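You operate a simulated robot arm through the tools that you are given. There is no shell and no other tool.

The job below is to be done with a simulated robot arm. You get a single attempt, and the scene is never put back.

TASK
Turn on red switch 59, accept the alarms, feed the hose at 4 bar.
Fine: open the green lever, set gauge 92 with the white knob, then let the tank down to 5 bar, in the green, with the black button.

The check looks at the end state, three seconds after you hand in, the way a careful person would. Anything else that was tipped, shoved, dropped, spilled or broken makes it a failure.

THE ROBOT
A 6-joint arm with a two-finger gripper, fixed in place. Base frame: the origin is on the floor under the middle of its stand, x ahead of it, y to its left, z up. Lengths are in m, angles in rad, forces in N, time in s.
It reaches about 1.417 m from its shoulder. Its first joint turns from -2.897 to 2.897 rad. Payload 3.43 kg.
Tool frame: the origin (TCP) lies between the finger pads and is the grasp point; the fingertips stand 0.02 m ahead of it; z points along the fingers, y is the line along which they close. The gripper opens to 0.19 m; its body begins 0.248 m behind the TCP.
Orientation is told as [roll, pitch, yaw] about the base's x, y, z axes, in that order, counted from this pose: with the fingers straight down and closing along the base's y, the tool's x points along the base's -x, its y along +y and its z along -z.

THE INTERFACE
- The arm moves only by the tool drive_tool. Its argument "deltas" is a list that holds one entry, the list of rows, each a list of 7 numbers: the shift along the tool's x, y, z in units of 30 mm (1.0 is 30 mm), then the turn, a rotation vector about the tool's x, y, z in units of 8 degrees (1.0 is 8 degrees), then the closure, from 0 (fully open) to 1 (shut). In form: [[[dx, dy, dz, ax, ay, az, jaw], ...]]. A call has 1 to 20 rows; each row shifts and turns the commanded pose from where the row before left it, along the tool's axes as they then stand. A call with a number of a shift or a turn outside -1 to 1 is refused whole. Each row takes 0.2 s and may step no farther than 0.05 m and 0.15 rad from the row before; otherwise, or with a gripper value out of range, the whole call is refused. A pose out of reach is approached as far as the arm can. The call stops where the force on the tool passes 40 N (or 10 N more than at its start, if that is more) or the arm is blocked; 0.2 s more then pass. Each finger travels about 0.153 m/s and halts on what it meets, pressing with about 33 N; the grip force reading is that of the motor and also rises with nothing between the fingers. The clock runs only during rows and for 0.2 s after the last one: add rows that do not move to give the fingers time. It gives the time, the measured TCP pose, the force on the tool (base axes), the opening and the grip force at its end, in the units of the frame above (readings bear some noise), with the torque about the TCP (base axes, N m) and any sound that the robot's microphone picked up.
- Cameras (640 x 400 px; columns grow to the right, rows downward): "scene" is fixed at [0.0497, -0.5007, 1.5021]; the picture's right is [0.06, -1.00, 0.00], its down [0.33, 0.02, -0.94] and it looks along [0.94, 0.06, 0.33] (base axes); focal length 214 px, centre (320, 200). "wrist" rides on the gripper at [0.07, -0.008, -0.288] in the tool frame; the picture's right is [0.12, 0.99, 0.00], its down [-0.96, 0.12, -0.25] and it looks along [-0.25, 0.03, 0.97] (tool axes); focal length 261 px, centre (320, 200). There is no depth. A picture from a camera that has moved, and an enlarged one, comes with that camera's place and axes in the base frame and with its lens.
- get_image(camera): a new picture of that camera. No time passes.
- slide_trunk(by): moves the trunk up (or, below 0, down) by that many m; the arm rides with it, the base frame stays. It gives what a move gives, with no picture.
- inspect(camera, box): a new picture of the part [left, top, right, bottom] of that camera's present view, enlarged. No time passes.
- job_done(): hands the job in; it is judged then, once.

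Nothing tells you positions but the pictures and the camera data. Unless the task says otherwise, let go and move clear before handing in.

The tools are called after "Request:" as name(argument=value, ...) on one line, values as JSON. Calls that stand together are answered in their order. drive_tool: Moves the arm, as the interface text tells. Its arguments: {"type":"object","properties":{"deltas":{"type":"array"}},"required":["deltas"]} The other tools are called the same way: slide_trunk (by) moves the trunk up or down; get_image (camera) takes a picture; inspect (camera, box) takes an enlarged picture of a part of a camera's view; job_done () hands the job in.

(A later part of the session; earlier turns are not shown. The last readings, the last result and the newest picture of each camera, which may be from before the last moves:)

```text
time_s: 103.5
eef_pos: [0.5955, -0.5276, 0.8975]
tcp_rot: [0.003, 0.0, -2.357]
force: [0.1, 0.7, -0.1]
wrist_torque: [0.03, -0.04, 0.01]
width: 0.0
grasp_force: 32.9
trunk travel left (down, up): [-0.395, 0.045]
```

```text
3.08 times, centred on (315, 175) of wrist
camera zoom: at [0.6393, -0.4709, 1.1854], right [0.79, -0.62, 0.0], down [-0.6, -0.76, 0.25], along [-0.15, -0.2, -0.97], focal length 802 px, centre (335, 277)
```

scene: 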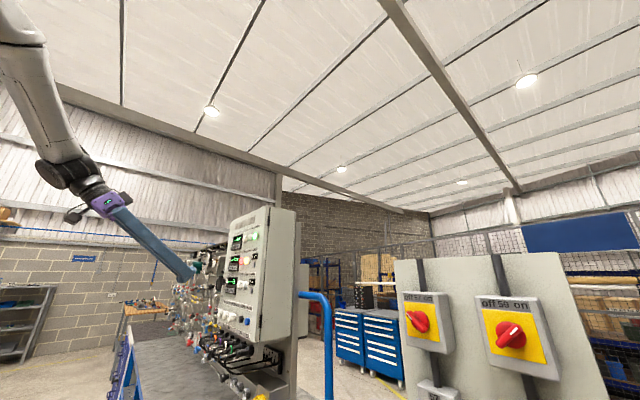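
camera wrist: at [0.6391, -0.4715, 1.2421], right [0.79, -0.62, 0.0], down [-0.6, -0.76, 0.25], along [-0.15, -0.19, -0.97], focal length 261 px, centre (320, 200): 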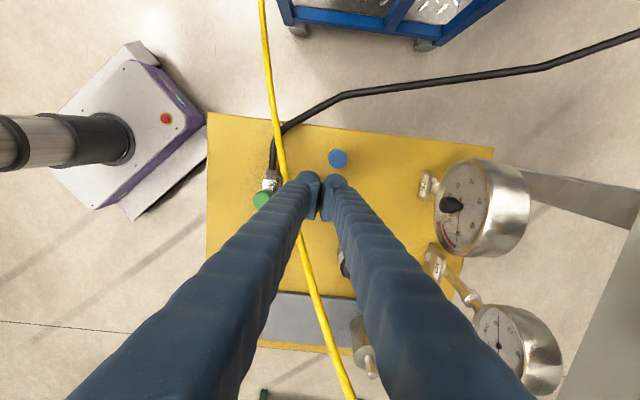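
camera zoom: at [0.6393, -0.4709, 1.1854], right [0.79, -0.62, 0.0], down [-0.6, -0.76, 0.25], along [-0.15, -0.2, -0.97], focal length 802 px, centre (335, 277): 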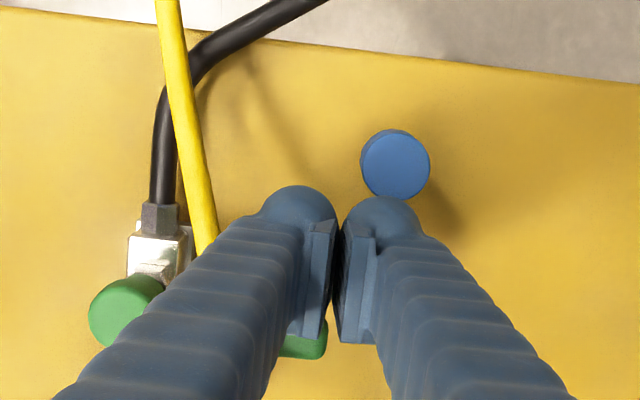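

Force is clear. Now push the lever end clockwise (toward −p) in small steps.

Request:
drive_tool(deltas=[[[-0.12, 0, 0, 0, 0, 0, 1], [-0.12, 0, 0, 0, 0, 0, 1], [-0.12, 0, 0, 0, 0, 0, 1]]])

Request:
inspect(camera="wrist", box=[230, 110, 400, 240])

```text
time_s: 104.2
eef_pos: [0.5959, -0.5291, 0.899]
tcp_rot: [0.005, 0.004, -2.356]
force: [10.0, 9.3, 3.2]
wrist_torque: [0.12, -0.09, -0.17]
width: 0.0
grasp_force: 32.8
trunk travel left (down, up): [-0.395, 0.045]
stopped in row 3: the force on the tool passed its limit at 45 N (the readings are from after the stop); the commanded pose is now the measured one
```

```text
3.08 times, centred on (315, 175) of wrist
camera zoom: at [0.6373, -0.4724, 1.1869], right [0.79, -0.62, 0.01], down [-0.6, -0.76, 0.25], along [-0.15, -0.2, -0.97], focal length 802 px, centre (335, 277)
```

zoom: 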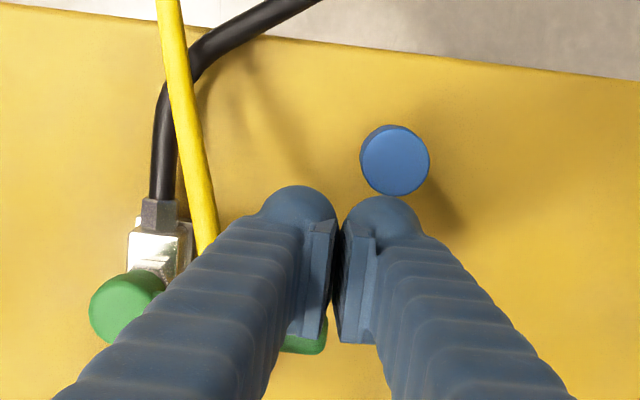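

Clockwise is a hard stop even at 65 mm leverage (45 N), so it must open counter-clockwise and was simply stiff near the hub. I'll back off, lift out, and return to the near side to push CCW with more leverage.

Request:
drive_tool(deltas=[[[0.12, 0, 0, 0, 0, 0, 1], [0, 0, -0.9, 0, 0, 0, 1], [0, 0, -0.95, 0, 0, 0, 1], [0, 0, -0.95, 0, 0, 0, 1], [0, 0, -0.95, 0, 0, 0, 1], [0, 0, -0.95, 0, 0, 0, 1], [-0.489, -1, 0, 0, 0, 0, 1], [-0.489, -1, 0, 0, 0, 0, 1], [-0.489, -1, 0, 0, 0, 0, 1], [-0.489, -1, 0, 0, 0, 0, 1]]])

Request:
get_image(camera="wrist")

Request:
inspect(camera="wrist", box=[320, 90, 450, 190])

```text
time_s: 106.4
eef_pos: [0.4705, -0.4826, 1.0369]
tcp_rot: [0.005, 0.001, -2.357]
force: [-1.4, -0.1, -0.2]
wrist_torque: [-0.01, -0.05, -0.01]
width: 0.0
grasp_force: 33.0
trunk travel left (down, up): [-0.395, 0.045]
```

```text
taken
camera wrist: at [0.5125, -0.426, 1.3251], right [0.79, -0.62, 0.01], down [-0.6, -0.76, 0.25], along [-0.15, -0.2, -0.97], focal length 261 px, centre (320, 200)
```

wrist: 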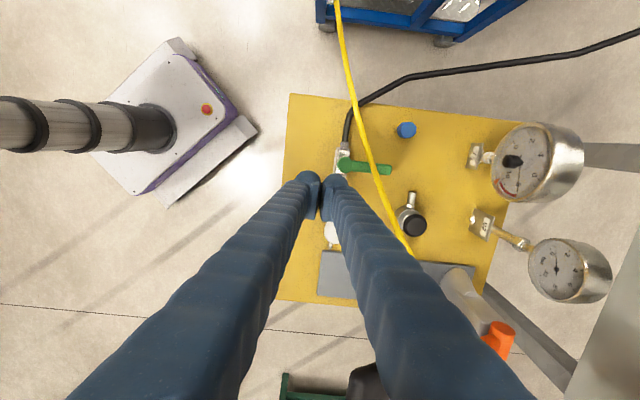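

```text
4.00 times, centred on (385, 140) of wrist
camera zoom: at [0.5125, -0.426, 1.3251], right [0.79, -0.62, 0.01], down [-0.6, -0.76, 0.25], along [-0.15, -0.2, -0.97], focal length 1043 px, centre (60, 440)
```

zoom: 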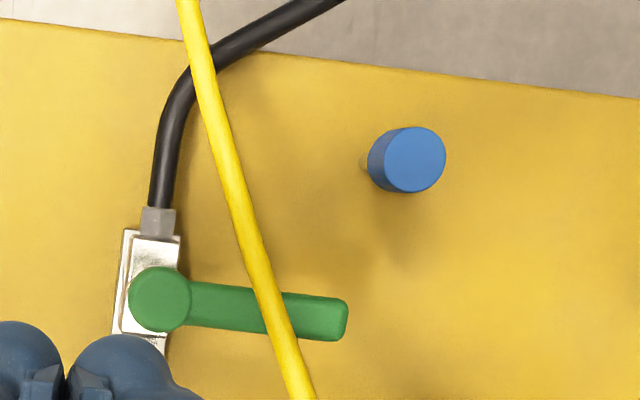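

The lever and everything else are unchanged. Rolling back to the near-side leaning orientation (with a slightly larger lean).

Request:
drive_tool(deltas=[[[0, 0, 0, -0.232, -0.0775, -0.942, 1], [0, 0, 0, -0.232, -0.0775, -0.942, 1], [0, 0, 0, -0.232, -0.0775, -0.942, 1], [0, 0, 0, -0.232, -0.0775, -0.942, 1], [0, 0, 0, -0.232, -0.0775, -0.942, 1], [0, 0, 0, -0.232, -0.0775, -0.942, 1], [0, 0, 0, -0.232, -0.0775, -0.942, 1], [0, 0, 0, -0.232, -0.0775, -0.942, 1], [0, 0, 0, -0.232, -0.0775, -0.942, 1], [0, 0, 0, -0.232, -0.0775, -0.942, 1], [0, 0, 0, -0.232, -0.0775, -0.942, 1], [0, 0, 0, -0.232, -0.0775, -0.942, 1], [0, 0, 0, 0, -0.56, 0, 1], [0, 0, 0, 0, -0.56, 0, 1], [0, 0, 0, 0, 0, 0, 1]]])

Request:
get_image(camera="wrist")

```text
time_s: 109.6
eef_pos: [0.4694, -0.4848, 1.038]
tcp_rot: [0.179, -0.489, -0.815]
force: [-0.6, -0.3, 0.3]
wrist_torque: [0.08, 0.01, -0.01]
width: 0.0
grasp_force: 33.0
trunk travel left (down, up): [-0.395, 0.045]
```

```text
taken
camera wrist: at [0.292, -0.3835, 1.2539], right [0.58, 0.81, 0.1], down [0.55, -0.48, 0.69], along [0.6, -0.34, -0.72], focal length 261 px, centre (320, 200)
```

wrist: 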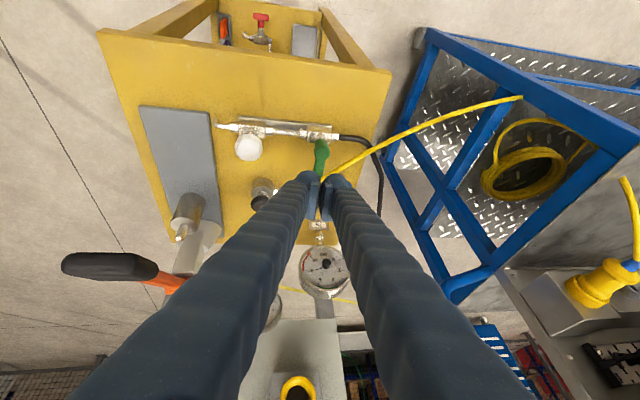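

Orientation as planned. Moving to the standoff left of the lever's mid-length, then I'll check before descending.

Request:
drive_tool(deltas=[[[-0.11, -0.573, 0.751, 0, 0, 0, 1], [-0.11, -0.573, 0.751, 0, 0, 0, 1], [-0.11, -0.573, 0.751, 0, 0, 0, 1], [0, 0, 0, 0, 0, 0, 1]]])

Request:
inspect(camera="wrist", box=[240, 100, 420, 240])

```text
time_s: 110.6
eef_pos: [0.4687, -0.5435, 0.9742]
tcp_rot: [0.181, -0.489, -0.817]
force: [0.0, -0.2, 0.2]
wrist_torque: [0.05, 0.02, 0.0]
width: 0.0001
grasp_force: 33.1
trunk travel left (down, up): [-0.395, 0.045]
```

```text
2.86 times, centred on (330, 170) of wrist
camera zoom: at [0.292, -0.4427, 1.1897], right [0.58, 0.81, 0.1], down [0.55, -0.48, 0.69], along [0.6, -0.34, -0.72], focal length 745 px, centre (291, 286)
```

zoom: 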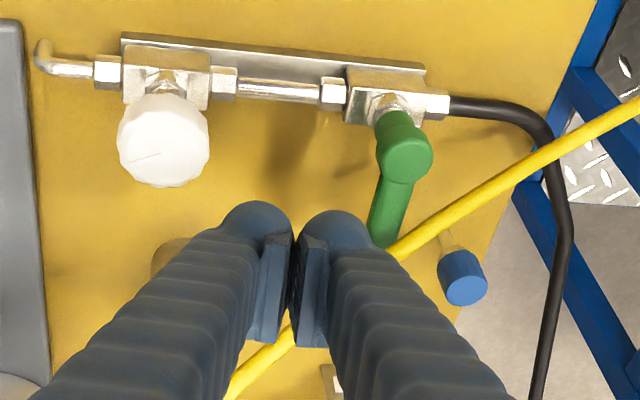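

The landing spot is left of the lever near its end, on the near side of the cable. Descending along the tool axis.

Request:
drive_tool(deltas=[[[0, 0, 0.7, 0, 0, 0, 1], [0, 0, 0.7, 0, 0, 0, 1], [0, 0, 0.7, 0, 0, 0, 1], [0, 0, 0.6, 0, 0, 0, 1], [0, 0, 0, 0, 0, 0, 1]]])

Request:
inspect(camera="wrist", box=[240, 100, 420, 240])

```text
time_s: 111.8
eef_pos: [0.5075, -0.5612, 0.9047]
tcp_rot: [0.181, -0.489, -0.816]
force: [-0.3, -0.5, -1.0]
wrist_torque: [-0.01, -0.02, 0.01]
width: 0.0001
grasp_force: 32.8
trunk travel left (down, up): [-0.395, 0.045]
```

```text
2.86 times, centred on (330, 170) of wrist
camera zoom: at [0.3307, -0.4595, 1.1202], right [0.58, 0.81, 0.1], down [0.55, -0.48, 0.69], along [0.6, -0.34, -0.72], focal length 745 px, centre (291, 286)
```

zoom: 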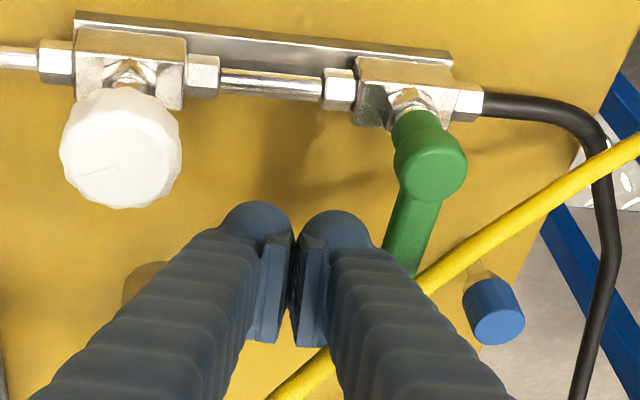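

Good. A last 18 mm down to lever height.

Request:
drive_tool(deltas=[[[0, 0, 0.3, 0, 0, 0, 1], [0, 0, 0.3, 0, 0, 0, 1], [0, 0, 0, 0, 0, 0, 1]]])

Request:
inspect(camera="wrist", box=[240, 100, 420, 240])

```text
time_s: 112.6
eef_pos: [0.516, -0.5646, 0.8901]
tcp_rot: [0.182, -0.491, -0.817]
force: [0.9, -0.2, 0.2]
wrist_torque: [0.0, 0.0, 0.0]
width: 0.0
grasp_force: 33.6
trunk travel left (down, up): [-0.395, 0.045]
```

```text
2.86 times, centred on (330, 170) of wrist
camera zoom: at [0.3392, -0.4634, 1.1047], right [0.58, 0.81, 0.1], down [0.55, -0.48, 0.69], along [0.6, -0.34, -0.72], focal length 745 px, centre (291, 286)
```

zoom: 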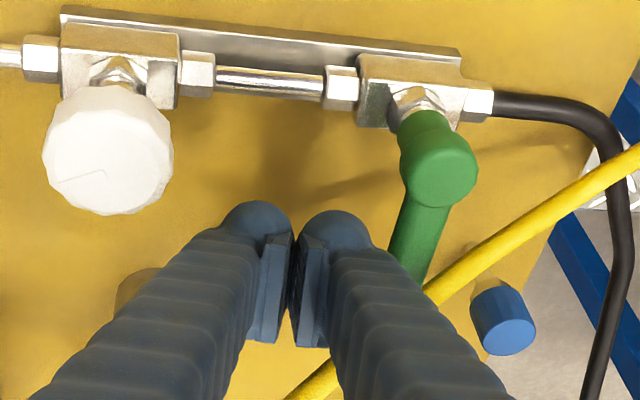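

Now push in +p (CCW) in small steps at ~5 cm leverage.

Request:
drive_tool(deltas=[[[0, 0.15, 0, 0, 0, 0, 1], [0, 0.15, 0, 0, 0, 0, 1], [0, 0.15, 0, 0, 0, 0, 1], [0, 0.12, 0, 0, 0, 0, 1], [0, 0.12, 0, 0, 0, 0, 1]]])

Request:
inspect(camera="wrist", box=[240, 100, 420, 240])

```text
time_s: 113.8
eef_pos: [0.5287, -0.5494, 0.8933]
tcp_rot: [0.182, -0.489, -0.815]
force: [1.1, -2.2, -0.4]
wrist_torque: [-0.03, 0.02, -0.05]
width: 0.0
grasp_force: 32.9
trunk travel left (down, up): [-0.395, 0.045]
```

```text
2.86 times, centred on (330, 170) of wrist
camera zoom: at [0.3522, -0.4486, 1.1084], right [0.58, 0.81, 0.1], down [0.55, -0.48, 0.69], along [0.6, -0.34, -0.72], focal length 745 px, centre (291, 286)
```

zoom: 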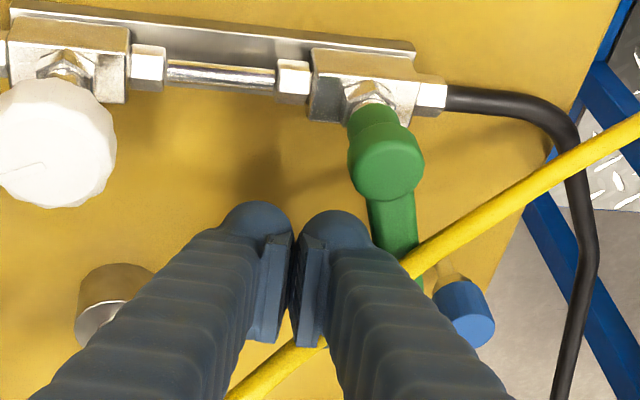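

The lever moved — it has swung ~12–20° CCW with little residual force. I'll continue along the arc in small steps, watching the cable.

Request:
drive_tool(deltas=[[[0.05, 0.15, 0, 0, 0, 0, 1], [0.05, 0.15, 0, 0, 0, 0, 1], [0.05, 0.1, 0, 0, 0, 0, 1]]])

Request:
inspect(camera="wrist", box=[240, 100, 420, 240])

```text
time_s: 114.6
eef_pos: [0.5335, -0.5374, 0.8941]
tcp_rot: [0.18, -0.49, -0.817]
force: [1.2, -2.7, 1.6]
wrist_torque: [0.03, -0.05, -0.1]
width: 0.0
grasp_force: 32.7
trunk travel left (down, up): [-0.395, 0.045]
```

```text
2.86 times, centred on (330, 170) of wrist
camera zoom: at [0.357, -0.4367, 1.1087], right [0.58, 0.81, 0.1], down [0.55, -0.48, 0.69], along [0.6, -0.34, -0.72], focal length 745 px, centre (291, 286)
```

zoom: 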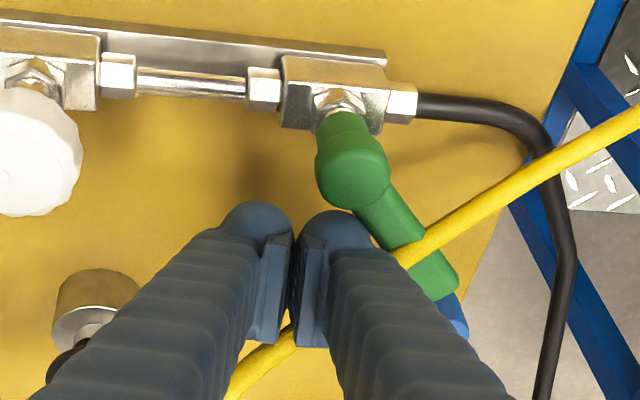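

Swinging easily now (≈3 N), lever at ~30–40°. To stay clear of the cable I'll shift the contact toward the hub, which also turns the lever further.

Request:
drive_tool(deltas=[[[0.195, 0, -0.104, 0, 0, 0, 1], [0.195, 0, -0.104, 0, 0, 0, 1], [0, 0, 0, 0, 0, 0, 1]]])

Request:
inspect(camera="wrist", box=[240, 100, 420, 240])

```text
time_s: 115.4
eef_pos: [0.527, -0.529, 0.8936]
tcp_rot: [0.182, -0.492, -0.815]
force: [12.8, -9.4, 1.8]
wrist_torque: [-0.02, -0.19, -0.37]
width: 0.0002
grasp_force: 32.7
trunk travel left (down, up): [-0.395, 0.045]
```

```text
2.86 times, centred on (330, 170) of wrist
camera zoom: at [0.3493, -0.4282, 1.108], right [0.58, 0.81, 0.1], down [0.55, -0.48, 0.69], along [0.6, -0.34, -0.72], focal length 745 px, centre (291, 286)
```

zoom: 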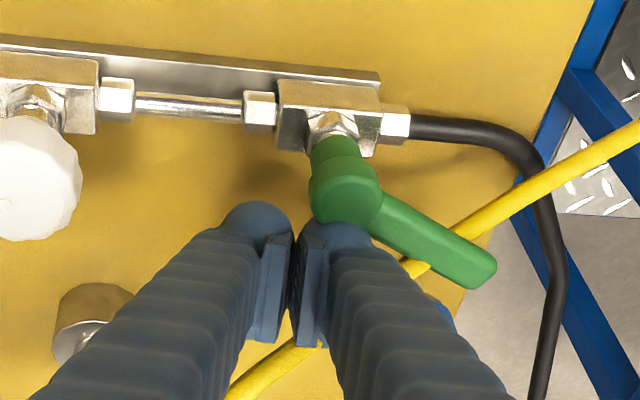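

The lever is now at ~50–55° and passing over the cable cleanly. Continuing around.

Request:
drive_tool(deltas=[[[0.043, 0.133, 0, 0, 0, 0, 1], [0.043, 0.133, 0, 0, 0, 0, 1], [0.043, 0.133, 0, 0, 0, 0, 1], [0, 0, 0, 0, 0, 0, 1]]])

Request:
inspect(camera="wrist", box=[240, 100, 420, 240])

```text
time_s: 116.2
eef_pos: [0.5334, -0.5214, 0.8968]
tcp_rot: [0.181, -0.499, -0.816]
force: [6.9, -1.0, 1.2]
wrist_torque: [0.01, -0.07, -0.16]
width: 0.0
grasp_force: 32.7
trunk travel left (down, up): [-0.395, 0.045]
stopped in row 3: the force on the tool passed its limit at 40 N (the readings are from after the stop); the commanded pose is now the measured one
```

```text
2.86 times, centred on (330, 170) of wrist
camera zoom: at [0.3552, -0.4189, 1.11], right [0.58, 0.81, 0.1], down [0.54, -0.48, 0.69], along [0.61, -0.35, -0.71], focal length 745 px, centre (291, 286)
```

zoom: 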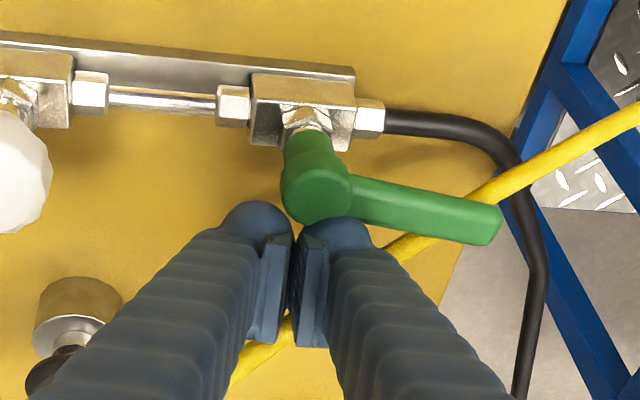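

The lever is now nearly in line with the pipe. I'll zoom to judge the remaining angle.

Request:
inspect(camera="wrist", box=[300, 110, 400, 200])

Request:
get_image(camera="wrist")

```text
4.44 times, centred on (350, 155) of wrist
camera zoom: at [0.3552, -0.4189, 1.11], right [0.58, 0.81, 0.1], down [0.54, -0.48, 0.69], along [0.61, -0.35, -0.71], focal length 1158 px, centre (187, 400)
```

zoom: 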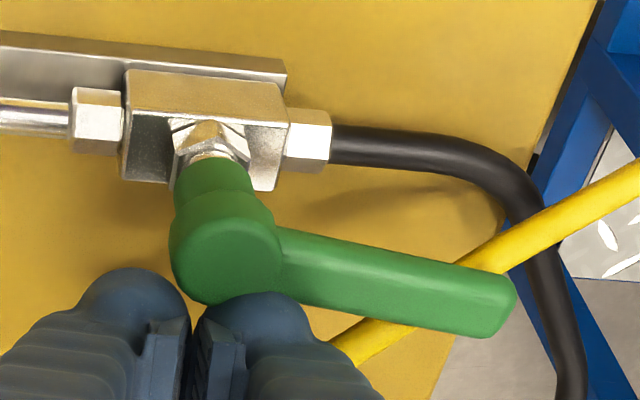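

```text
taken
camera wrist: at [0.3552, -0.4189, 1.11], right [0.58, 0.81, 0.1], down [0.54, -0.48, 0.69], along [0.61, -0.35, -0.71], focal length 261 px, centre (320, 200)
```

wrist: 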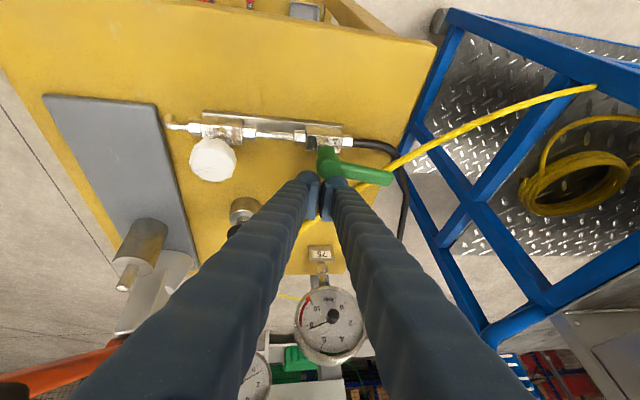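

The lever is about 9° short of in-line. I'll slide the fingertip outward along the lever in small moves for leverage, watching the cable and force.

Request:
drive_tool(deltas=[[[-0.08, 0, 0.05, 0, 0, 0, 1], [0, 0.2, 0.03, 0, 0, 0, 1], [0, 0.2, 0.03, 0, 0, 0, 1], [0, 0, 0, 0, 0, 0, 1]]])

Request:
inspect(camera="wrist", box=[240, 100, 420, 240])

```text
time_s: 117.2
eef_pos: [0.5419, -0.5142, 0.8958]
tcp_rot: [0.182, -0.498, -0.817]
force: [0.2, -0.2, 0.3]
wrist_torque: [0.01, 0.03, -0.01]
width: 0.0
grasp_force: 33.1
trunk travel left (down, up): [-0.395, 0.045]
```

```text
2.86 times, centred on (330, 170) of wrist
camera zoom: at [0.3647, -0.4124, 1.1101], right [0.58, 0.81, 0.1], down [0.54, -0.48, 0.69], along [0.61, -0.35, -0.72], focal length 745 px, centre (291, 286)
```

zoom: 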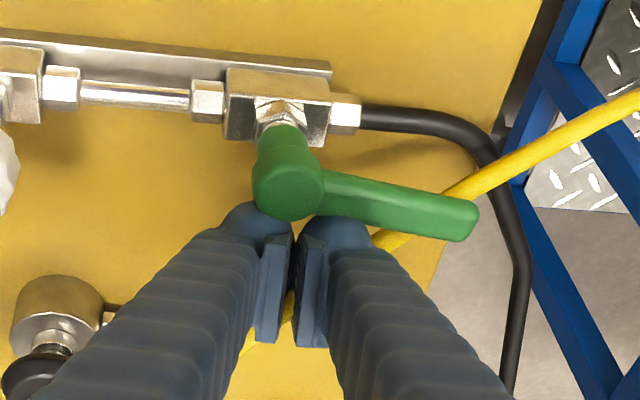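

No force, cable untouched or unresisting. Slide another 12 mm outward.

Request:
drive_tool(deltas=[[[0, 0.2, 0.03, 0, 0, 0, 1], [0, 0.2, 0.03, 0, 0, 0, 1], [0, 0, 0, 0, 0, 0, 1]]])

Request:
inspect(camera="wrist", box=[240, 100, 420, 240])

```text
time_s: 118.0
eef_pos: [0.5528, -0.507, 0.8983]
tcp_rot: [0.182, -0.498, -0.818]
force: [0.0, 0.4, -0.2]
wrist_torque: [-0.01, -0.01, -0.03]
width: 0.0
grasp_force: 32.7
trunk travel left (down, up): [-0.395, 0.045]
```

```text
2.86 times, centred on (330, 170) of wrist
camera zoom: at [0.3739, -0.4038, 1.1118], right [0.58, 0.81, 0.1], down [0.54, -0.48, 0.69], along [0.61, -0.35, -0.72], focal length 745 px, centre (291, 286)
```

zoom: 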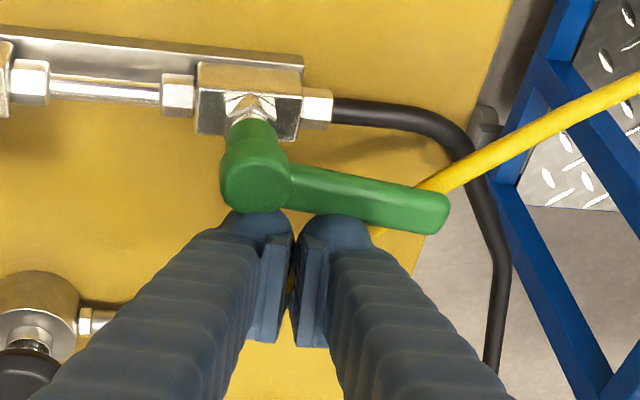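

Now push toward the pipe (−q) gently to finish the last degrees.

Request:
drive_tool(deltas=[[[0.12, 0.01, -0.03, 0, 0, 0, 1], [0.12, 0.01, -0.03, 0, 0, 0, 1], [0.12, 0.01, -0.03, 0, 0, 0, 1], [0, 0, 0, 0, 0, 0, 1]]])

Request:
inspect(camera="wrist", box=[240, 100, 420, 240])

```text
time_s: 119.0
eef_pos: [0.5492, -0.5015, 0.8974]
tcp_rot: [0.181, -0.505, -0.818]
force: [29.3, -24.2, 10.2]
wrist_torque: [-0.33, -0.25, 0.51]
width: 0.0001
grasp_force: 34.6
trunk travel left (down, up): [-0.395, 0.045]
```

```text
2.86 times, centred on (330, 170) of wrist
camera zoom: at [0.3707, -0.3987, 1.1092], right [0.58, 0.81, 0.1], down [0.54, -0.47, 0.7], along [0.61, -0.35, -0.71], focal length 745 px, centre (291, 286)
```

zoom: 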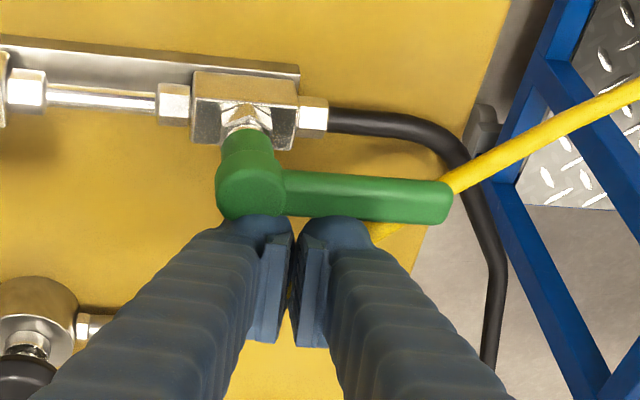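

The lever is now parallel with the pipe and at its stop (38 N) — fully open. Backing off and lifting out along the tool axis.

Request:
drive_tool(deltas=[[[-0.2, 0, 0.05, 0, 0, 0, 1], [0, -0.2, 0, 0, 0, 0, 1], [0, -0.3, -0.5, 0, 0, 0, 1], [0, -0.3, -0.9, 0, 0, 0, 1], [0, 0, -0.95, 0, 0, 0, 1], [0, 0, -0.95, 0, 0, 0, 1], [0, 0, -0.95, 0, 0, 0, 1], [0, 0, -0.95, 0, 0, 0, 1]]])

Request:
get_image(camera="wrist")

Request:
inspect(camera="wrist", box=[200, 100, 400, 320])

```text
time_s: 120.8
eef_pos: [0.463, -0.487, 1.0265]
tcp_rot: [0.182, -0.499, -0.817]
force: [-0.8, -0.3, 0.1]
wrist_torque: [-0.06, -0.01, -0.02]
width: 0.0
grasp_force: 34.4
trunk travel left (down, up): [-0.395, 0.045]
```

```text
taken
camera wrist: at [0.2843, -0.3844, 1.2402], right [0.58, 0.81, 0.1], down [0.54, -0.48, 0.69], along [0.61, -0.35, -0.72], focal length 261 px, centre (320, 200)
```

wrist: 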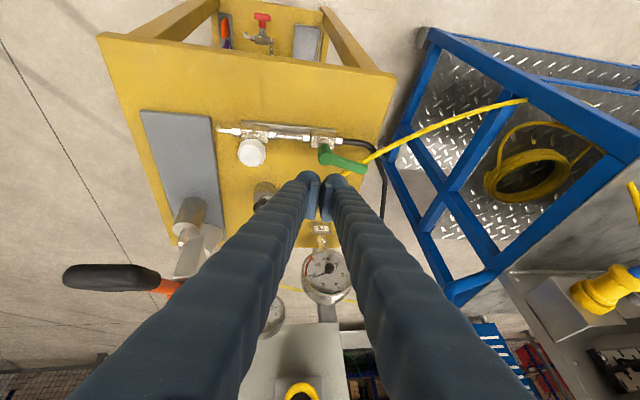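

```text
1.82 times, centred on (300, 210) of wrist
camera zoom: at [0.2843, -0.3844, 1.2402], right [0.58, 0.81, 0.1], down [0.54, -0.48, 0.69], along [0.61, -0.35, -0.72], focal length 474 px, centre (356, 182)
```

zoom: 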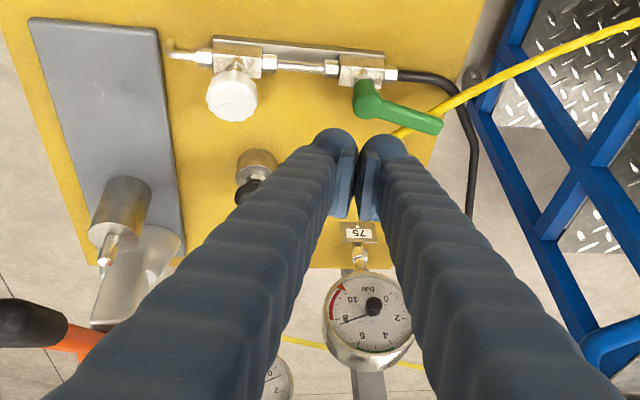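

The lever seems to have come back slightly. Let me zoom in for a careful look.

Request:
inspect(camera="wrist", box=[290, 110, 390, 190])

Request:
inspect(camera="wrist", box=[240, 240, 380, 340])

```text
5.00 times, centred on (340, 150) of wrist
camera zoom: at [0.2843, -0.3844, 1.2402], right [0.58, 0.81, 0.1], down [0.54, -0.48, 0.69], along [0.61, -0.35, -0.72], focal length 1303 px, centre (220, 450)
```

zoom: 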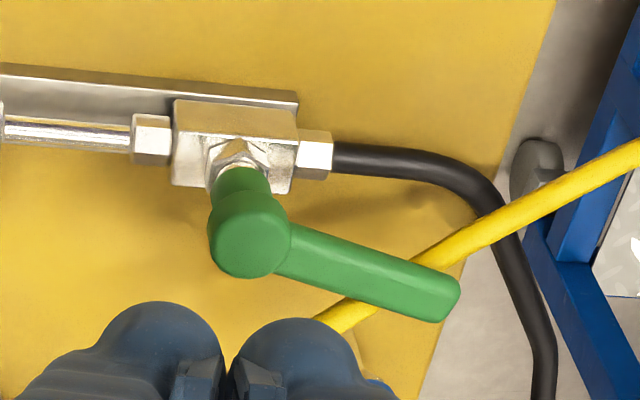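

```text
4.00 times, centred on (310, 290) of wrist
camera zoom: at [0.2843, -0.3844, 1.2402], right [0.58, 0.81, 0.1], down [0.54, -0.48, 0.69], along [0.61, -0.35, -0.72], focal length 1043 px, centre (360, -160)
```

zoom: 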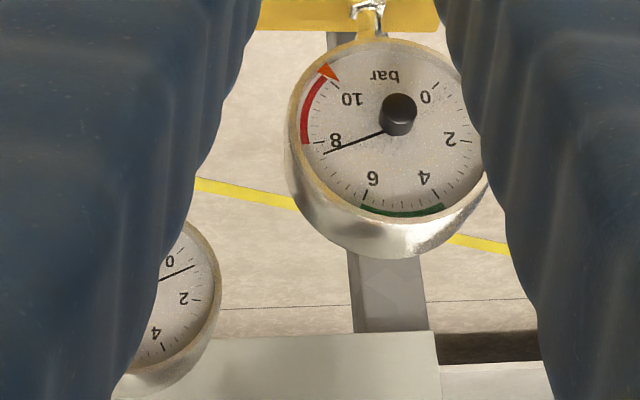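

The valve has begun passing air (tank a little under 8), but the lever sprang back to ~75° after I released hard. I'll go back in and bring it to its stop more gently.

Request:
drive_tool(deltas=[[[-0.507, -0.71, 1, 0, 0, 0, 1], [0, 0, 0.87, 0, 0, 0, 1], [0, 0, 0.87, 0, 0, 0, 1], [0, 0, 0.87, 0, 0, 0, 1], [0, 0, 0.87, 0, 0, 0, 1], [0, 0, 0.5, 0, 0, 0, 1], [0, 0, 0, 0, 0, 0, 1]]])

Request:
inspect(camera="wrist", box=[240, 100, 420, 240])

```text
time_s: 122.4
eef_pos: [0.5262, -0.545, 0.9012]
tcp_rot: [0.18, -0.498, -0.816]
force: [-0.2, -0.2, 0.5]
wrist_torque: [-0.01, 0.01, 0.03]
width: 0.0001
grasp_force: 33.8
trunk travel left (down, up): [-0.395, 0.045]
```

```text
2.86 times, centred on (330, 170) of wrist
camera zoom: at [0.3475, -0.4428, 1.1152], right [0.58, 0.81, 0.1], down [0.54, -0.48, 0.69], along [0.61, -0.35, -0.72], focal length 745 px, centre (291, 286)
```

zoom: 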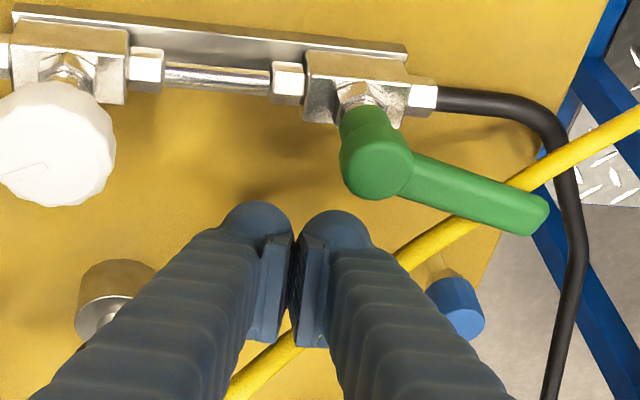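

Descend the last bit and slide outward along the lever's far face (no pushing yet).

Request:
drive_tool(deltas=[[[0, 0, 0.4, 0, 0, 0, 1], [0.03, 0.329, 0.055, 0, 0, 0, 1], [0.03, 0.329, 0.055, 0, 0, 0, 1], [0.03, 0.329, 0.055, 0, 0, 0, 1], [0.03, 0.329, 0.055, 0, 0, 0, 1], [0, 0, 0, 0, 0, 0, 1]]])

Request:
inspect(camera="wrist", box=[240, 100, 420, 240])

```text
time_s: 123.8
eef_pos: [0.558, -0.5154, 0.8912]
tcp_rot: [0.182, -0.496, -0.818]
force: [-0.4, 0.6, -0.2]
wrist_torque: [-0.04, -0.02, -0.02]
width: 0.0003
grasp_force: 34.4
trunk travel left (down, up): [-0.395, 0.045]
```

```text
2.86 times, centred on (330, 170) of wrist
camera zoom: at [0.3796, -0.4136, 1.1046], right [0.58, 0.81, 0.1], down [0.54, -0.48, 0.69], along [0.61, -0.35, -0.72], focal length 745 px, centre (291, 286)
```

zoom: 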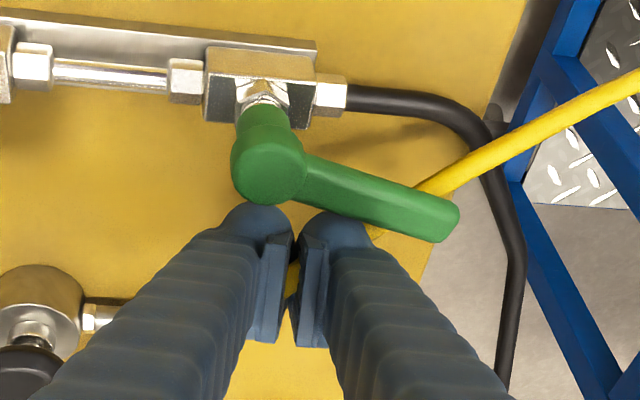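

In place with no force. Now push gently toward the pipe in small increments.

Request:
drive_tool(deltas=[[[0.118, 0.007, -0.062, 0, 0, 0, 1], [0.118, 0.007, -0.062, 0, 0, 0, 1], [0, 0, 0, 0, 0, 0, 1]]])

Request:
inspect(camera="wrist", box=[240, 100, 420, 240])

```text
time_s: 124.6
eef_pos: [0.5525, -0.5096, 0.8914]
tcp_rot: [0.18, -0.497, -0.817]
force: [2.0, -1.2, 1.8]
wrist_torque: [-0.04, -0.05, -0.08]
width: 0.0002
grasp_force: 34.3
trunk travel left (down, up): [-0.395, 0.045]
```

```text
2.86 times, centred on (330, 170) of wrist
camera zoom: at [0.3745, -0.4074, 1.1042], right [0.58, 0.81, 0.1], down [0.54, -0.48, 0.69], along [0.61, -0.35, -0.72], focal length 745 px, centre (291, 286)
```

zoom: 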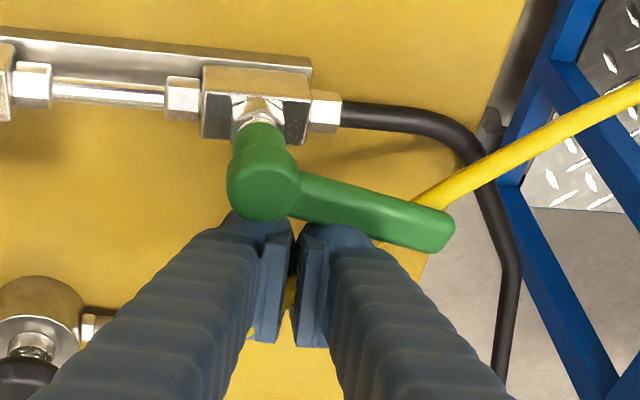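

Moving with ~3 N. Continue.

Request:
drive_tool(deltas=[[[0.1, 0.007, -0.05, 0, 0, 0, 1], [0.1, 0.007, -0.05, 0, 0, 0, 1], [0, 0, 0, 0, 0, 0, 1]]])

Request:
inspect(camera="wrist", box=[240, 100, 420, 240])

```text
time_s: 125.4
eef_pos: [0.5499, -0.5066, 0.8893]
tcp_rot: [0.18, -0.498, -0.817]
force: [9.7, -7.6, -0.9]
wrist_torque: [-0.06, -0.18, 0.07]
width: 0.006
grasp_force: 33.9
trunk travel left (down, up): [-0.395, 0.045]
```

```text
2.86 times, centred on (330, 170) of wrist
camera zoom: at [0.371, -0.4031, 1.1039], right [0.58, 0.81, 0.1], down [0.54, -0.48, 0.69], along [0.61, -0.35, -0.71], focal length 745 px, centre (291, 286)
```

zoom: 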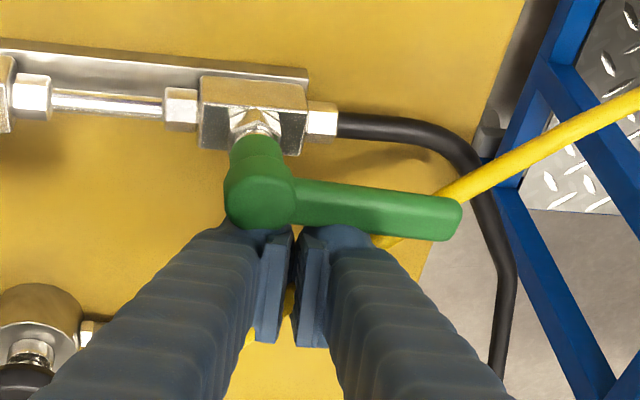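

Almost parallel (≈2°), 12 N. One more small nudge, then a gentle release straight back.

Request:
drive_tool(deltas=[[[0.07, 0.0, -0.035, 0, 0, 0, 1], [0, 0, 0, 0, 0, 0, 1]]])

Request:
inspect(camera="wrist", box=[240, 100, 420, 240])

```text
time_s: 126.0
eef_pos: [0.5491, -0.5053, 0.8902]
tcp_rot: [0.181, -0.501, -0.815]
force: [26.5, -18.1, -1.8]
wrist_torque: [-0.28, -0.48, 0.23]
width: 0.0061
grasp_force: 34.0
trunk travel left (down, up): [-0.395, 0.045]
```

```text
2.86 times, centred on (330, 170) of wrist
camera zoom: at [0.3705, -0.4025, 1.1036], right [0.58, 0.81, 0.1], down [0.54, -0.47, 0.69], along [0.61, -0.35, -0.71], focal length 745 px, centre (291, 286)
```

zoom: 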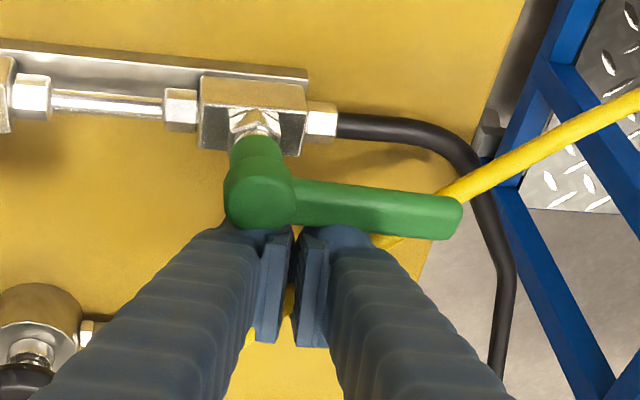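

At the stop (force rose without further motion). Now release slowly, straight back in small steps.

Request:
drive_tool(deltas=[[[-0.04, 0, 0.02, 0, 0, 0, 1], [-0.04, 0, 0.02, 0, 0, 0, 1], [-0.04, 0, 0.02, 0, 0, 0, 1], [-0.05, 0, 0.025, 0, 0, 0, 1], [-0.08, 0, 0.04, 0, 0, 0, 1], [-0.1, 0, 0.05, 0, 0, 0, 1], [0, 0, 0, 0, 0, 0, 1]]])

Request:
inspect(camera="wrist", box=[240, 100, 420, 240])

```text
time_s: 127.6
eef_pos: [0.553, -0.5122, 0.8891]
tcp_rot: [0.181, -0.496, -0.818]
force: [-0.2, -1.0, -0.7]
wrist_torque: [0.01, -0.01, 0.04]
width: 0.0
grasp_force: 34.4
trunk travel left (down, up): [-0.395, 0.045]
```

```text
2.86 times, centred on (330, 170) of wrist
camera zoom: at [0.3751, -0.4096, 1.1028], right [0.58, 0.81, 0.1], down [0.54, -0.48, 0.69], along [0.61, -0.35, -0.72], focal length 745 px, centre (291, 286)
```

zoom: 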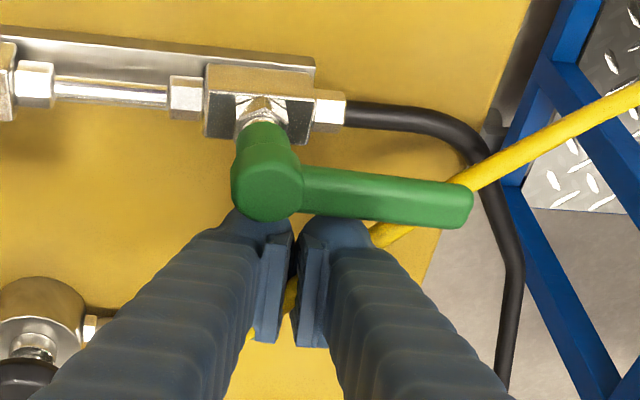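

The lever stays open (≈3° from parallel). I'll slide back the way I came, then lift out along the tool axis.

Request:
drive_tool(deltas=[[[-0.12, 0, 0.06, 0, 0, 0, 1], [0, -0.33, -0.055, 0, 0, 0, 1], [0, -0.33, -0.055, 0, 0, 0, 1], [0, -0.33, -0.055, 0, 0, 0, 1], [0, -0.33, -0.055, 0, 0, 0, 1], [0, -0.2, -0.4, 0, 0, 0, 1], [0, 0, -0.9, 0, 0, 0, 1], [0, 0, -0.9, 0, 0, 0, 1], [0, 0, -0.9, 0, 0, 0, 1], [0, 0, -0.9, 0, 0, 0, 1], [0, 0, -0.9, 0, 0, 0, 1]]])

Request:
get_image(camera="wrist")

Request:
inspect(camera="wrist", box=[290, 110, 390, 190])

```text
time_s: 130.0
eef_pos: [0.4575, -0.513, 1.0145]
tcp_rot: [0.182, -0.498, -0.818]
force: [1.0, 1.1, 0.2]
wrist_torque: [-0.03, -0.02, 0.02]
width: 0.0
grasp_force: 34.3
trunk travel left (down, up): [-0.395, 0.045]
```

```text
taken
camera wrist: at [0.279, -0.4107, 1.228], right [0.58, 0.81, 0.1], down [0.54, -0.48, 0.69], along [0.61, -0.35, -0.72], focal length 261 px, centre (320, 200)
```

wrist: 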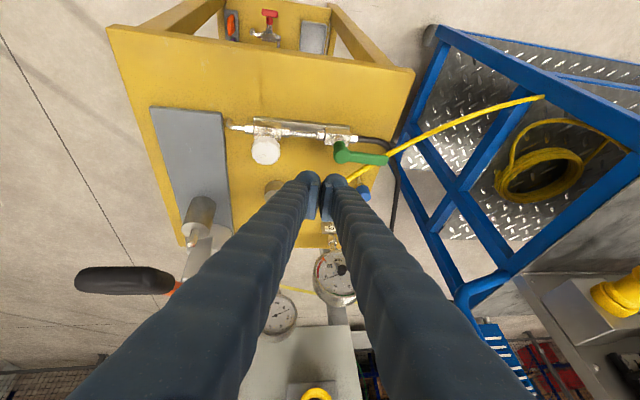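

```text
5.00 times, centred on (340, 150) of wrist
camera zoom: at [0.279, -0.4107, 1.228], right [0.58, 0.81, 0.1], down [0.54, -0.48, 0.69], along [0.61, -0.35, -0.72], focal length 1303 px, centre (220, 450)
```

zoom: 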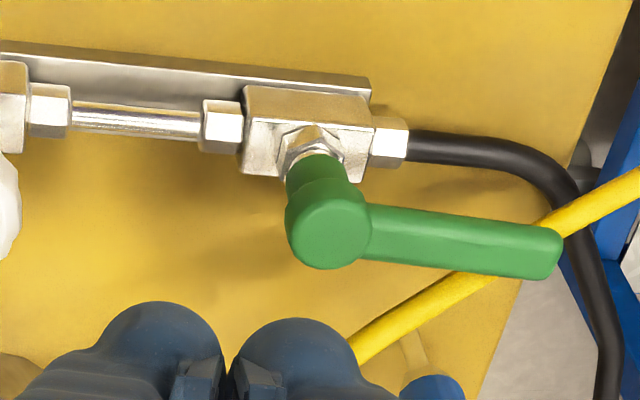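

The lever is open (≈87°). Now for the white knob: I'll turn the tool vertical with a yaw that leaves room for a long clockwise stroke, and open the jaws to ~70 mm.

Request:
drive_tool(deltas=[[[0, 0, -0.8, 0.0836, 0.757, -0.591, 0.8], [0, 0, -0.4, 0.0836, 0.757, -0.591, 0.63], [0, 0, 0, 0.0836, 0.757, -0.591, 0.63], [0, 0, 0, 0.0836, 0.757, -0.591, 0.63], [0, 0, 0, 0.0836, 0.757, -0.591, 0.63], [0, 0, 0, 0, 0, 0, 0.63]]])

Request:
get_image(camera="wrist")

Request:
inspect(camera="wrist", box=[250, 250, 420, 400])

```text
time_s: 131.4
eef_pos: [0.4635, -0.4896, 1.0468]
tcp_rot: [0.073, -0.094, -0.493]
force: [-5.5, -2.4, -0.7]
wrist_torque: [0.45, -1.03, 0.14]
width: 0.0703
grasp_force: 0.0
out of reach, approached as far as the arm can: row 2, 3
trunk travel left (down, up): [-0.395, 0.045]
```

```text
taken
camera wrist: at [0.3654, -0.4681, 1.3257], right [0.36, 0.93, 0.06], down [0.87, -0.36, 0.34], along [0.34, -0.07, -0.94], focal length 261 px, centre (320, 200)
```

wrist: 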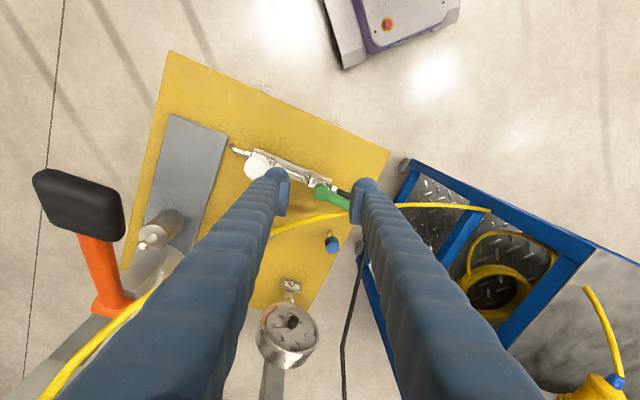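

```text
2.67 times, centred on (335, 325) of wrist
camera zoom: at [0.3654, -0.4681, 1.3257], right [0.36, 0.93, 0.06], down [0.87, -0.36, 0.34], along [0.34, -0.07, -0.94], focal length 695 px, centre (280, -133)
```

zoom: 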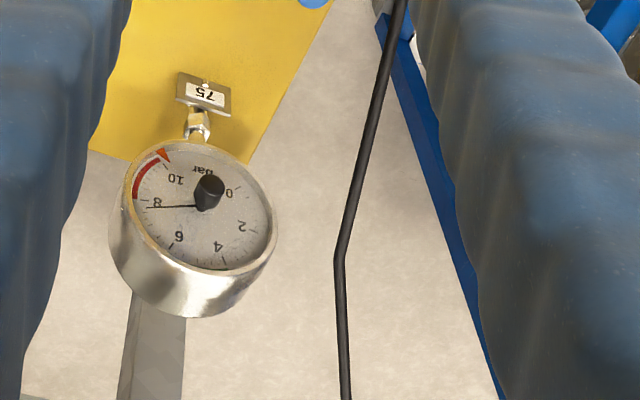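

Nearly vertical. I'll straighten the tool fully and check that the small force reading vanishes.

Request:
drive_tool(deltas=[[[0, 0, 0, 0.235, 0.353, -0.5, 0.63], [0, 0, 0, 0.235, 0.353, -0.5, 0.63], [0, 0, 0, 0, 0, 0, 0.63], [0, 0, 0, 0, 0, 0, 0.63]]])

Request:
get_image(camera="wrist")

```text
time_s: 132.4
eef_pos: [0.45, -0.498, 1.0434]
tcp_rot: [-0.036, 0.027, -0.256]
force: [0.4, 1.1, 0.1]
wrist_torque: [0.01, 0.04, -0.01]
width: 0.0704
grasp_force: 0.1
trunk travel left (down, up): [-0.395, 0.045]
```

```text
taken
camera wrist: at [0.3902, -0.4787, 1.3336], right [0.14, 0.99, -0.03], down [0.97, -0.12, 0.22], along [0.21, -0.06, -0.98], focal length 261 px, centre (320, 200)
```

wrist: 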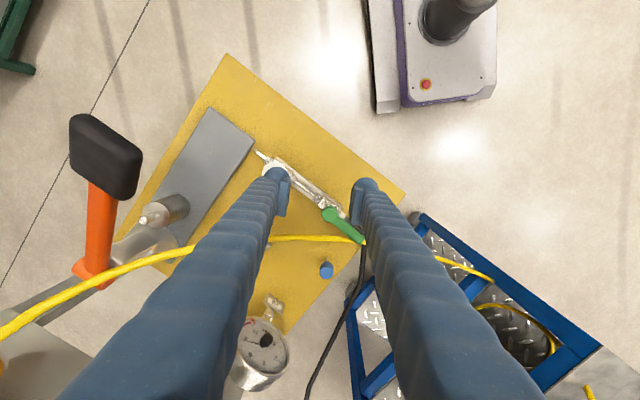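

Vertical now. Moving over the white knob.

Request:
drive_tool(deltas=[[[0, 0, 0, -0.258, -0.193, 0, 0.63], [-0.026, -0.89, 0, 0, 0, 0, 0.63], [-0.026, -0.89, 0, 0, 0, 0, 0.63], [-0.026, -0.89, 0, 0, 0, 0, 0.63], [0, 0, 0.9, 0, 0, 0, 0.63], [0, 0, 0.9, 0, 0, 0, 0.63], [0, 0, 0, 0, 0, 0, 0.63]]])

Request:
get_image(camera="wrist")

Request:
inspect(camera="wrist", box=[250, 120, 400, 230])

```text
time_s: 134.0
eef_pos: [0.431, -0.5747, 0.99]
tcp_rot: [0.0, 0.001, -0.255]
force: [0.4, -0.6, -0.4]
wrist_torque: [0.04, -0.02, -0.01]
width: 0.0704
grasp_force: 0.0
trunk travel left (down, up): [-0.395, 0.045]
```

```text
taken
camera wrist: at [0.3614, -0.5642, 1.277], right [0.14, 0.99, 0.0], down [0.96, -0.13, 0.25], along [0.25, -0.03, -0.97], focal length 261 px, centre (320, 200)
```

wrist: 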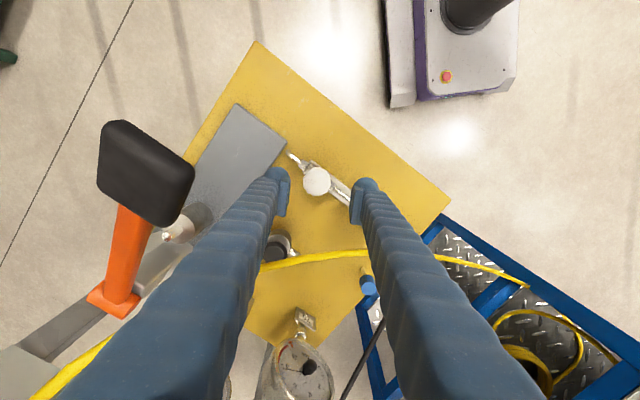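

```text
3.64 times, centred on (325, 175) of wrist
camera zoom: at [0.3614, -0.5642, 1.277], right [0.14, 0.99, 0.0], down [0.96, -0.13, 0.25], along [0.25, -0.03, -0.97], focal length 948 px, centre (302, 291)
```

zoom: 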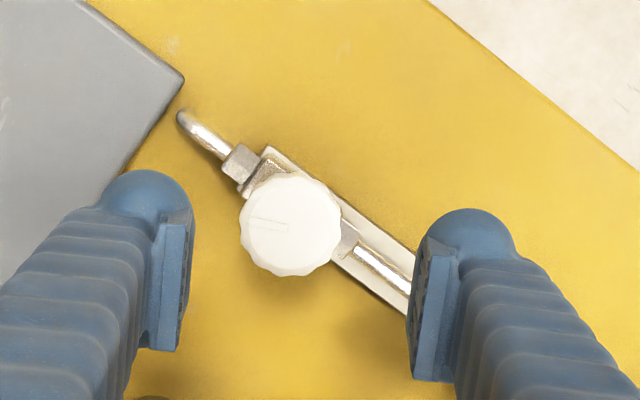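

Knob well centred between the fingers; small 4 mm correction and descend to grip height.

Request:
drive_tool(deltas=[[[-0.053, -0.127, 0.5, 0, 0, 0, 0.63], [0, 0, 0.8, 0, 0, 0, 0.63], [0, 0, 0.8, 0, 0, 0, 0.63], [0, 0, 0.8, 0, 0, 0, 0.63], [0, 0, 0.45, 0, 0, 0, 0.63], [0, 0, 0, 0, 0, 0, 0.63]]])

Request:
inspect(camera="wrist", box=[250, 120, 400, 230])

Request:
get_image(camera="wrist")

```text
time_s: 135.4
eef_pos: [0.4317, -0.5797, 0.8891]
tcp_rot: [-0.003, 0.002, -0.258]
force: [0.0, 1.0, 0.5]
wrist_torque: [-0.03, 0.01, -0.01]
width: 0.0704
grasp_force: 0.1
trunk travel left (down, up): [-0.395, 0.045]
```

```text
3.64 times, centred on (325, 175) of wrist
camera zoom: at [0.3625, -0.5692, 1.1775], right [0.14, 0.99, 0.0], down [0.96, -0.13, 0.25], along [0.24, -0.03, -0.97], focal length 948 px, centre (302, 291)
```

zoom: 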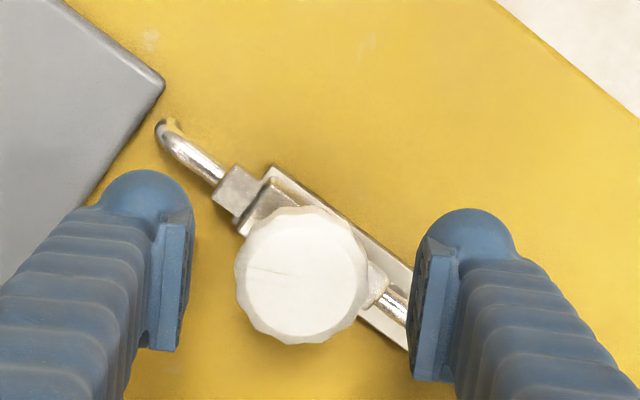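

```text
taken
camera wrist: at [0.3625, -0.5692, 1.1775], right [0.14, 0.99, 0.0], down [0.96, -0.13, 0.25], along [0.24, -0.03, -0.97], focal length 261 px, centre (320, 200)
```

wrist: 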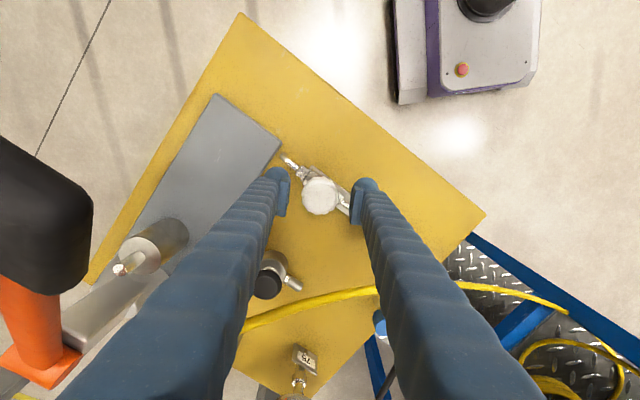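

Knob is centred at the TCP. I'll grip it and make a first quarter-turn clockwise, then release and look at the gauge.

Request:
drive_tool(deltas=[[[0, 0, 0, 0, 0, 0, 0.8], [0, 0, 0, 0, 0, 0, 1], [0, 0, 0, 0, 0, 0, 1], [0, 0, 0, 0, 0, 1, 1], [0, 0, 0, 0, 0, 1, 1], [0, 0, 0, 0, 0, 1, 1], [0, 0, 0, 0, 0, 1, 1], [0, 0, 0, 0, 0, 1, 1], [0, 0, 0, 0, 0, 1, 1]]])

Request:
inspect(camera="wrist", box=[250, 120, 400, 230])

Request:
get_image(camera="wrist")

```text
time_s: 137.4
eef_pos: [0.4317, -0.5801, 0.891]
tcp_rot: [0.001, -0.002, -1.095]
force: [0.6, 0.2, 6.8]
wrist_torque: [0.02, -0.02, 0.62]
width: 0.0399
grasp_force: 44.7
trunk travel left (down, up): [-0.395, 0.045]
```

```text
3.64 times, centred on (325, 175) of wrist
camera zoom: at [0.3922, -0.5208, 1.1778], right [0.83, 0.56, 0.0], down [0.54, -0.8, 0.25], along [0.14, -0.21, -0.97], focal length 948 px, centre (302, 291)
```

zoom: 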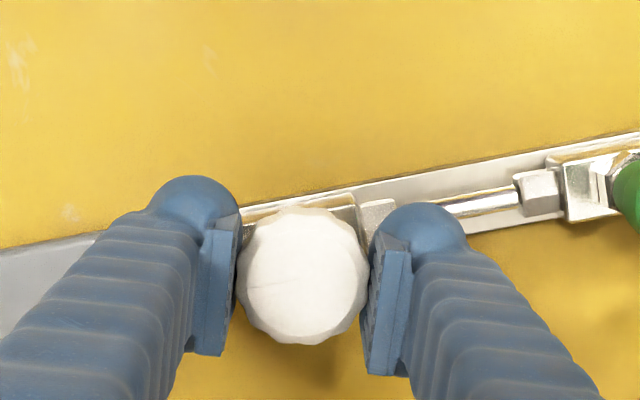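

```text
taken
camera wrist: at [0.3922, -0.5208, 1.1778], right [0.83, 0.56, 0.0], down [0.54, -0.8, 0.25], along [0.14, -0.21, -0.97], focal length 261 px, centre (320, 200)
```

wrist: 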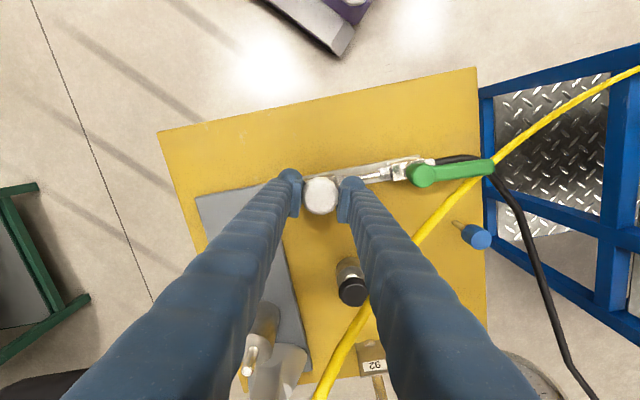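

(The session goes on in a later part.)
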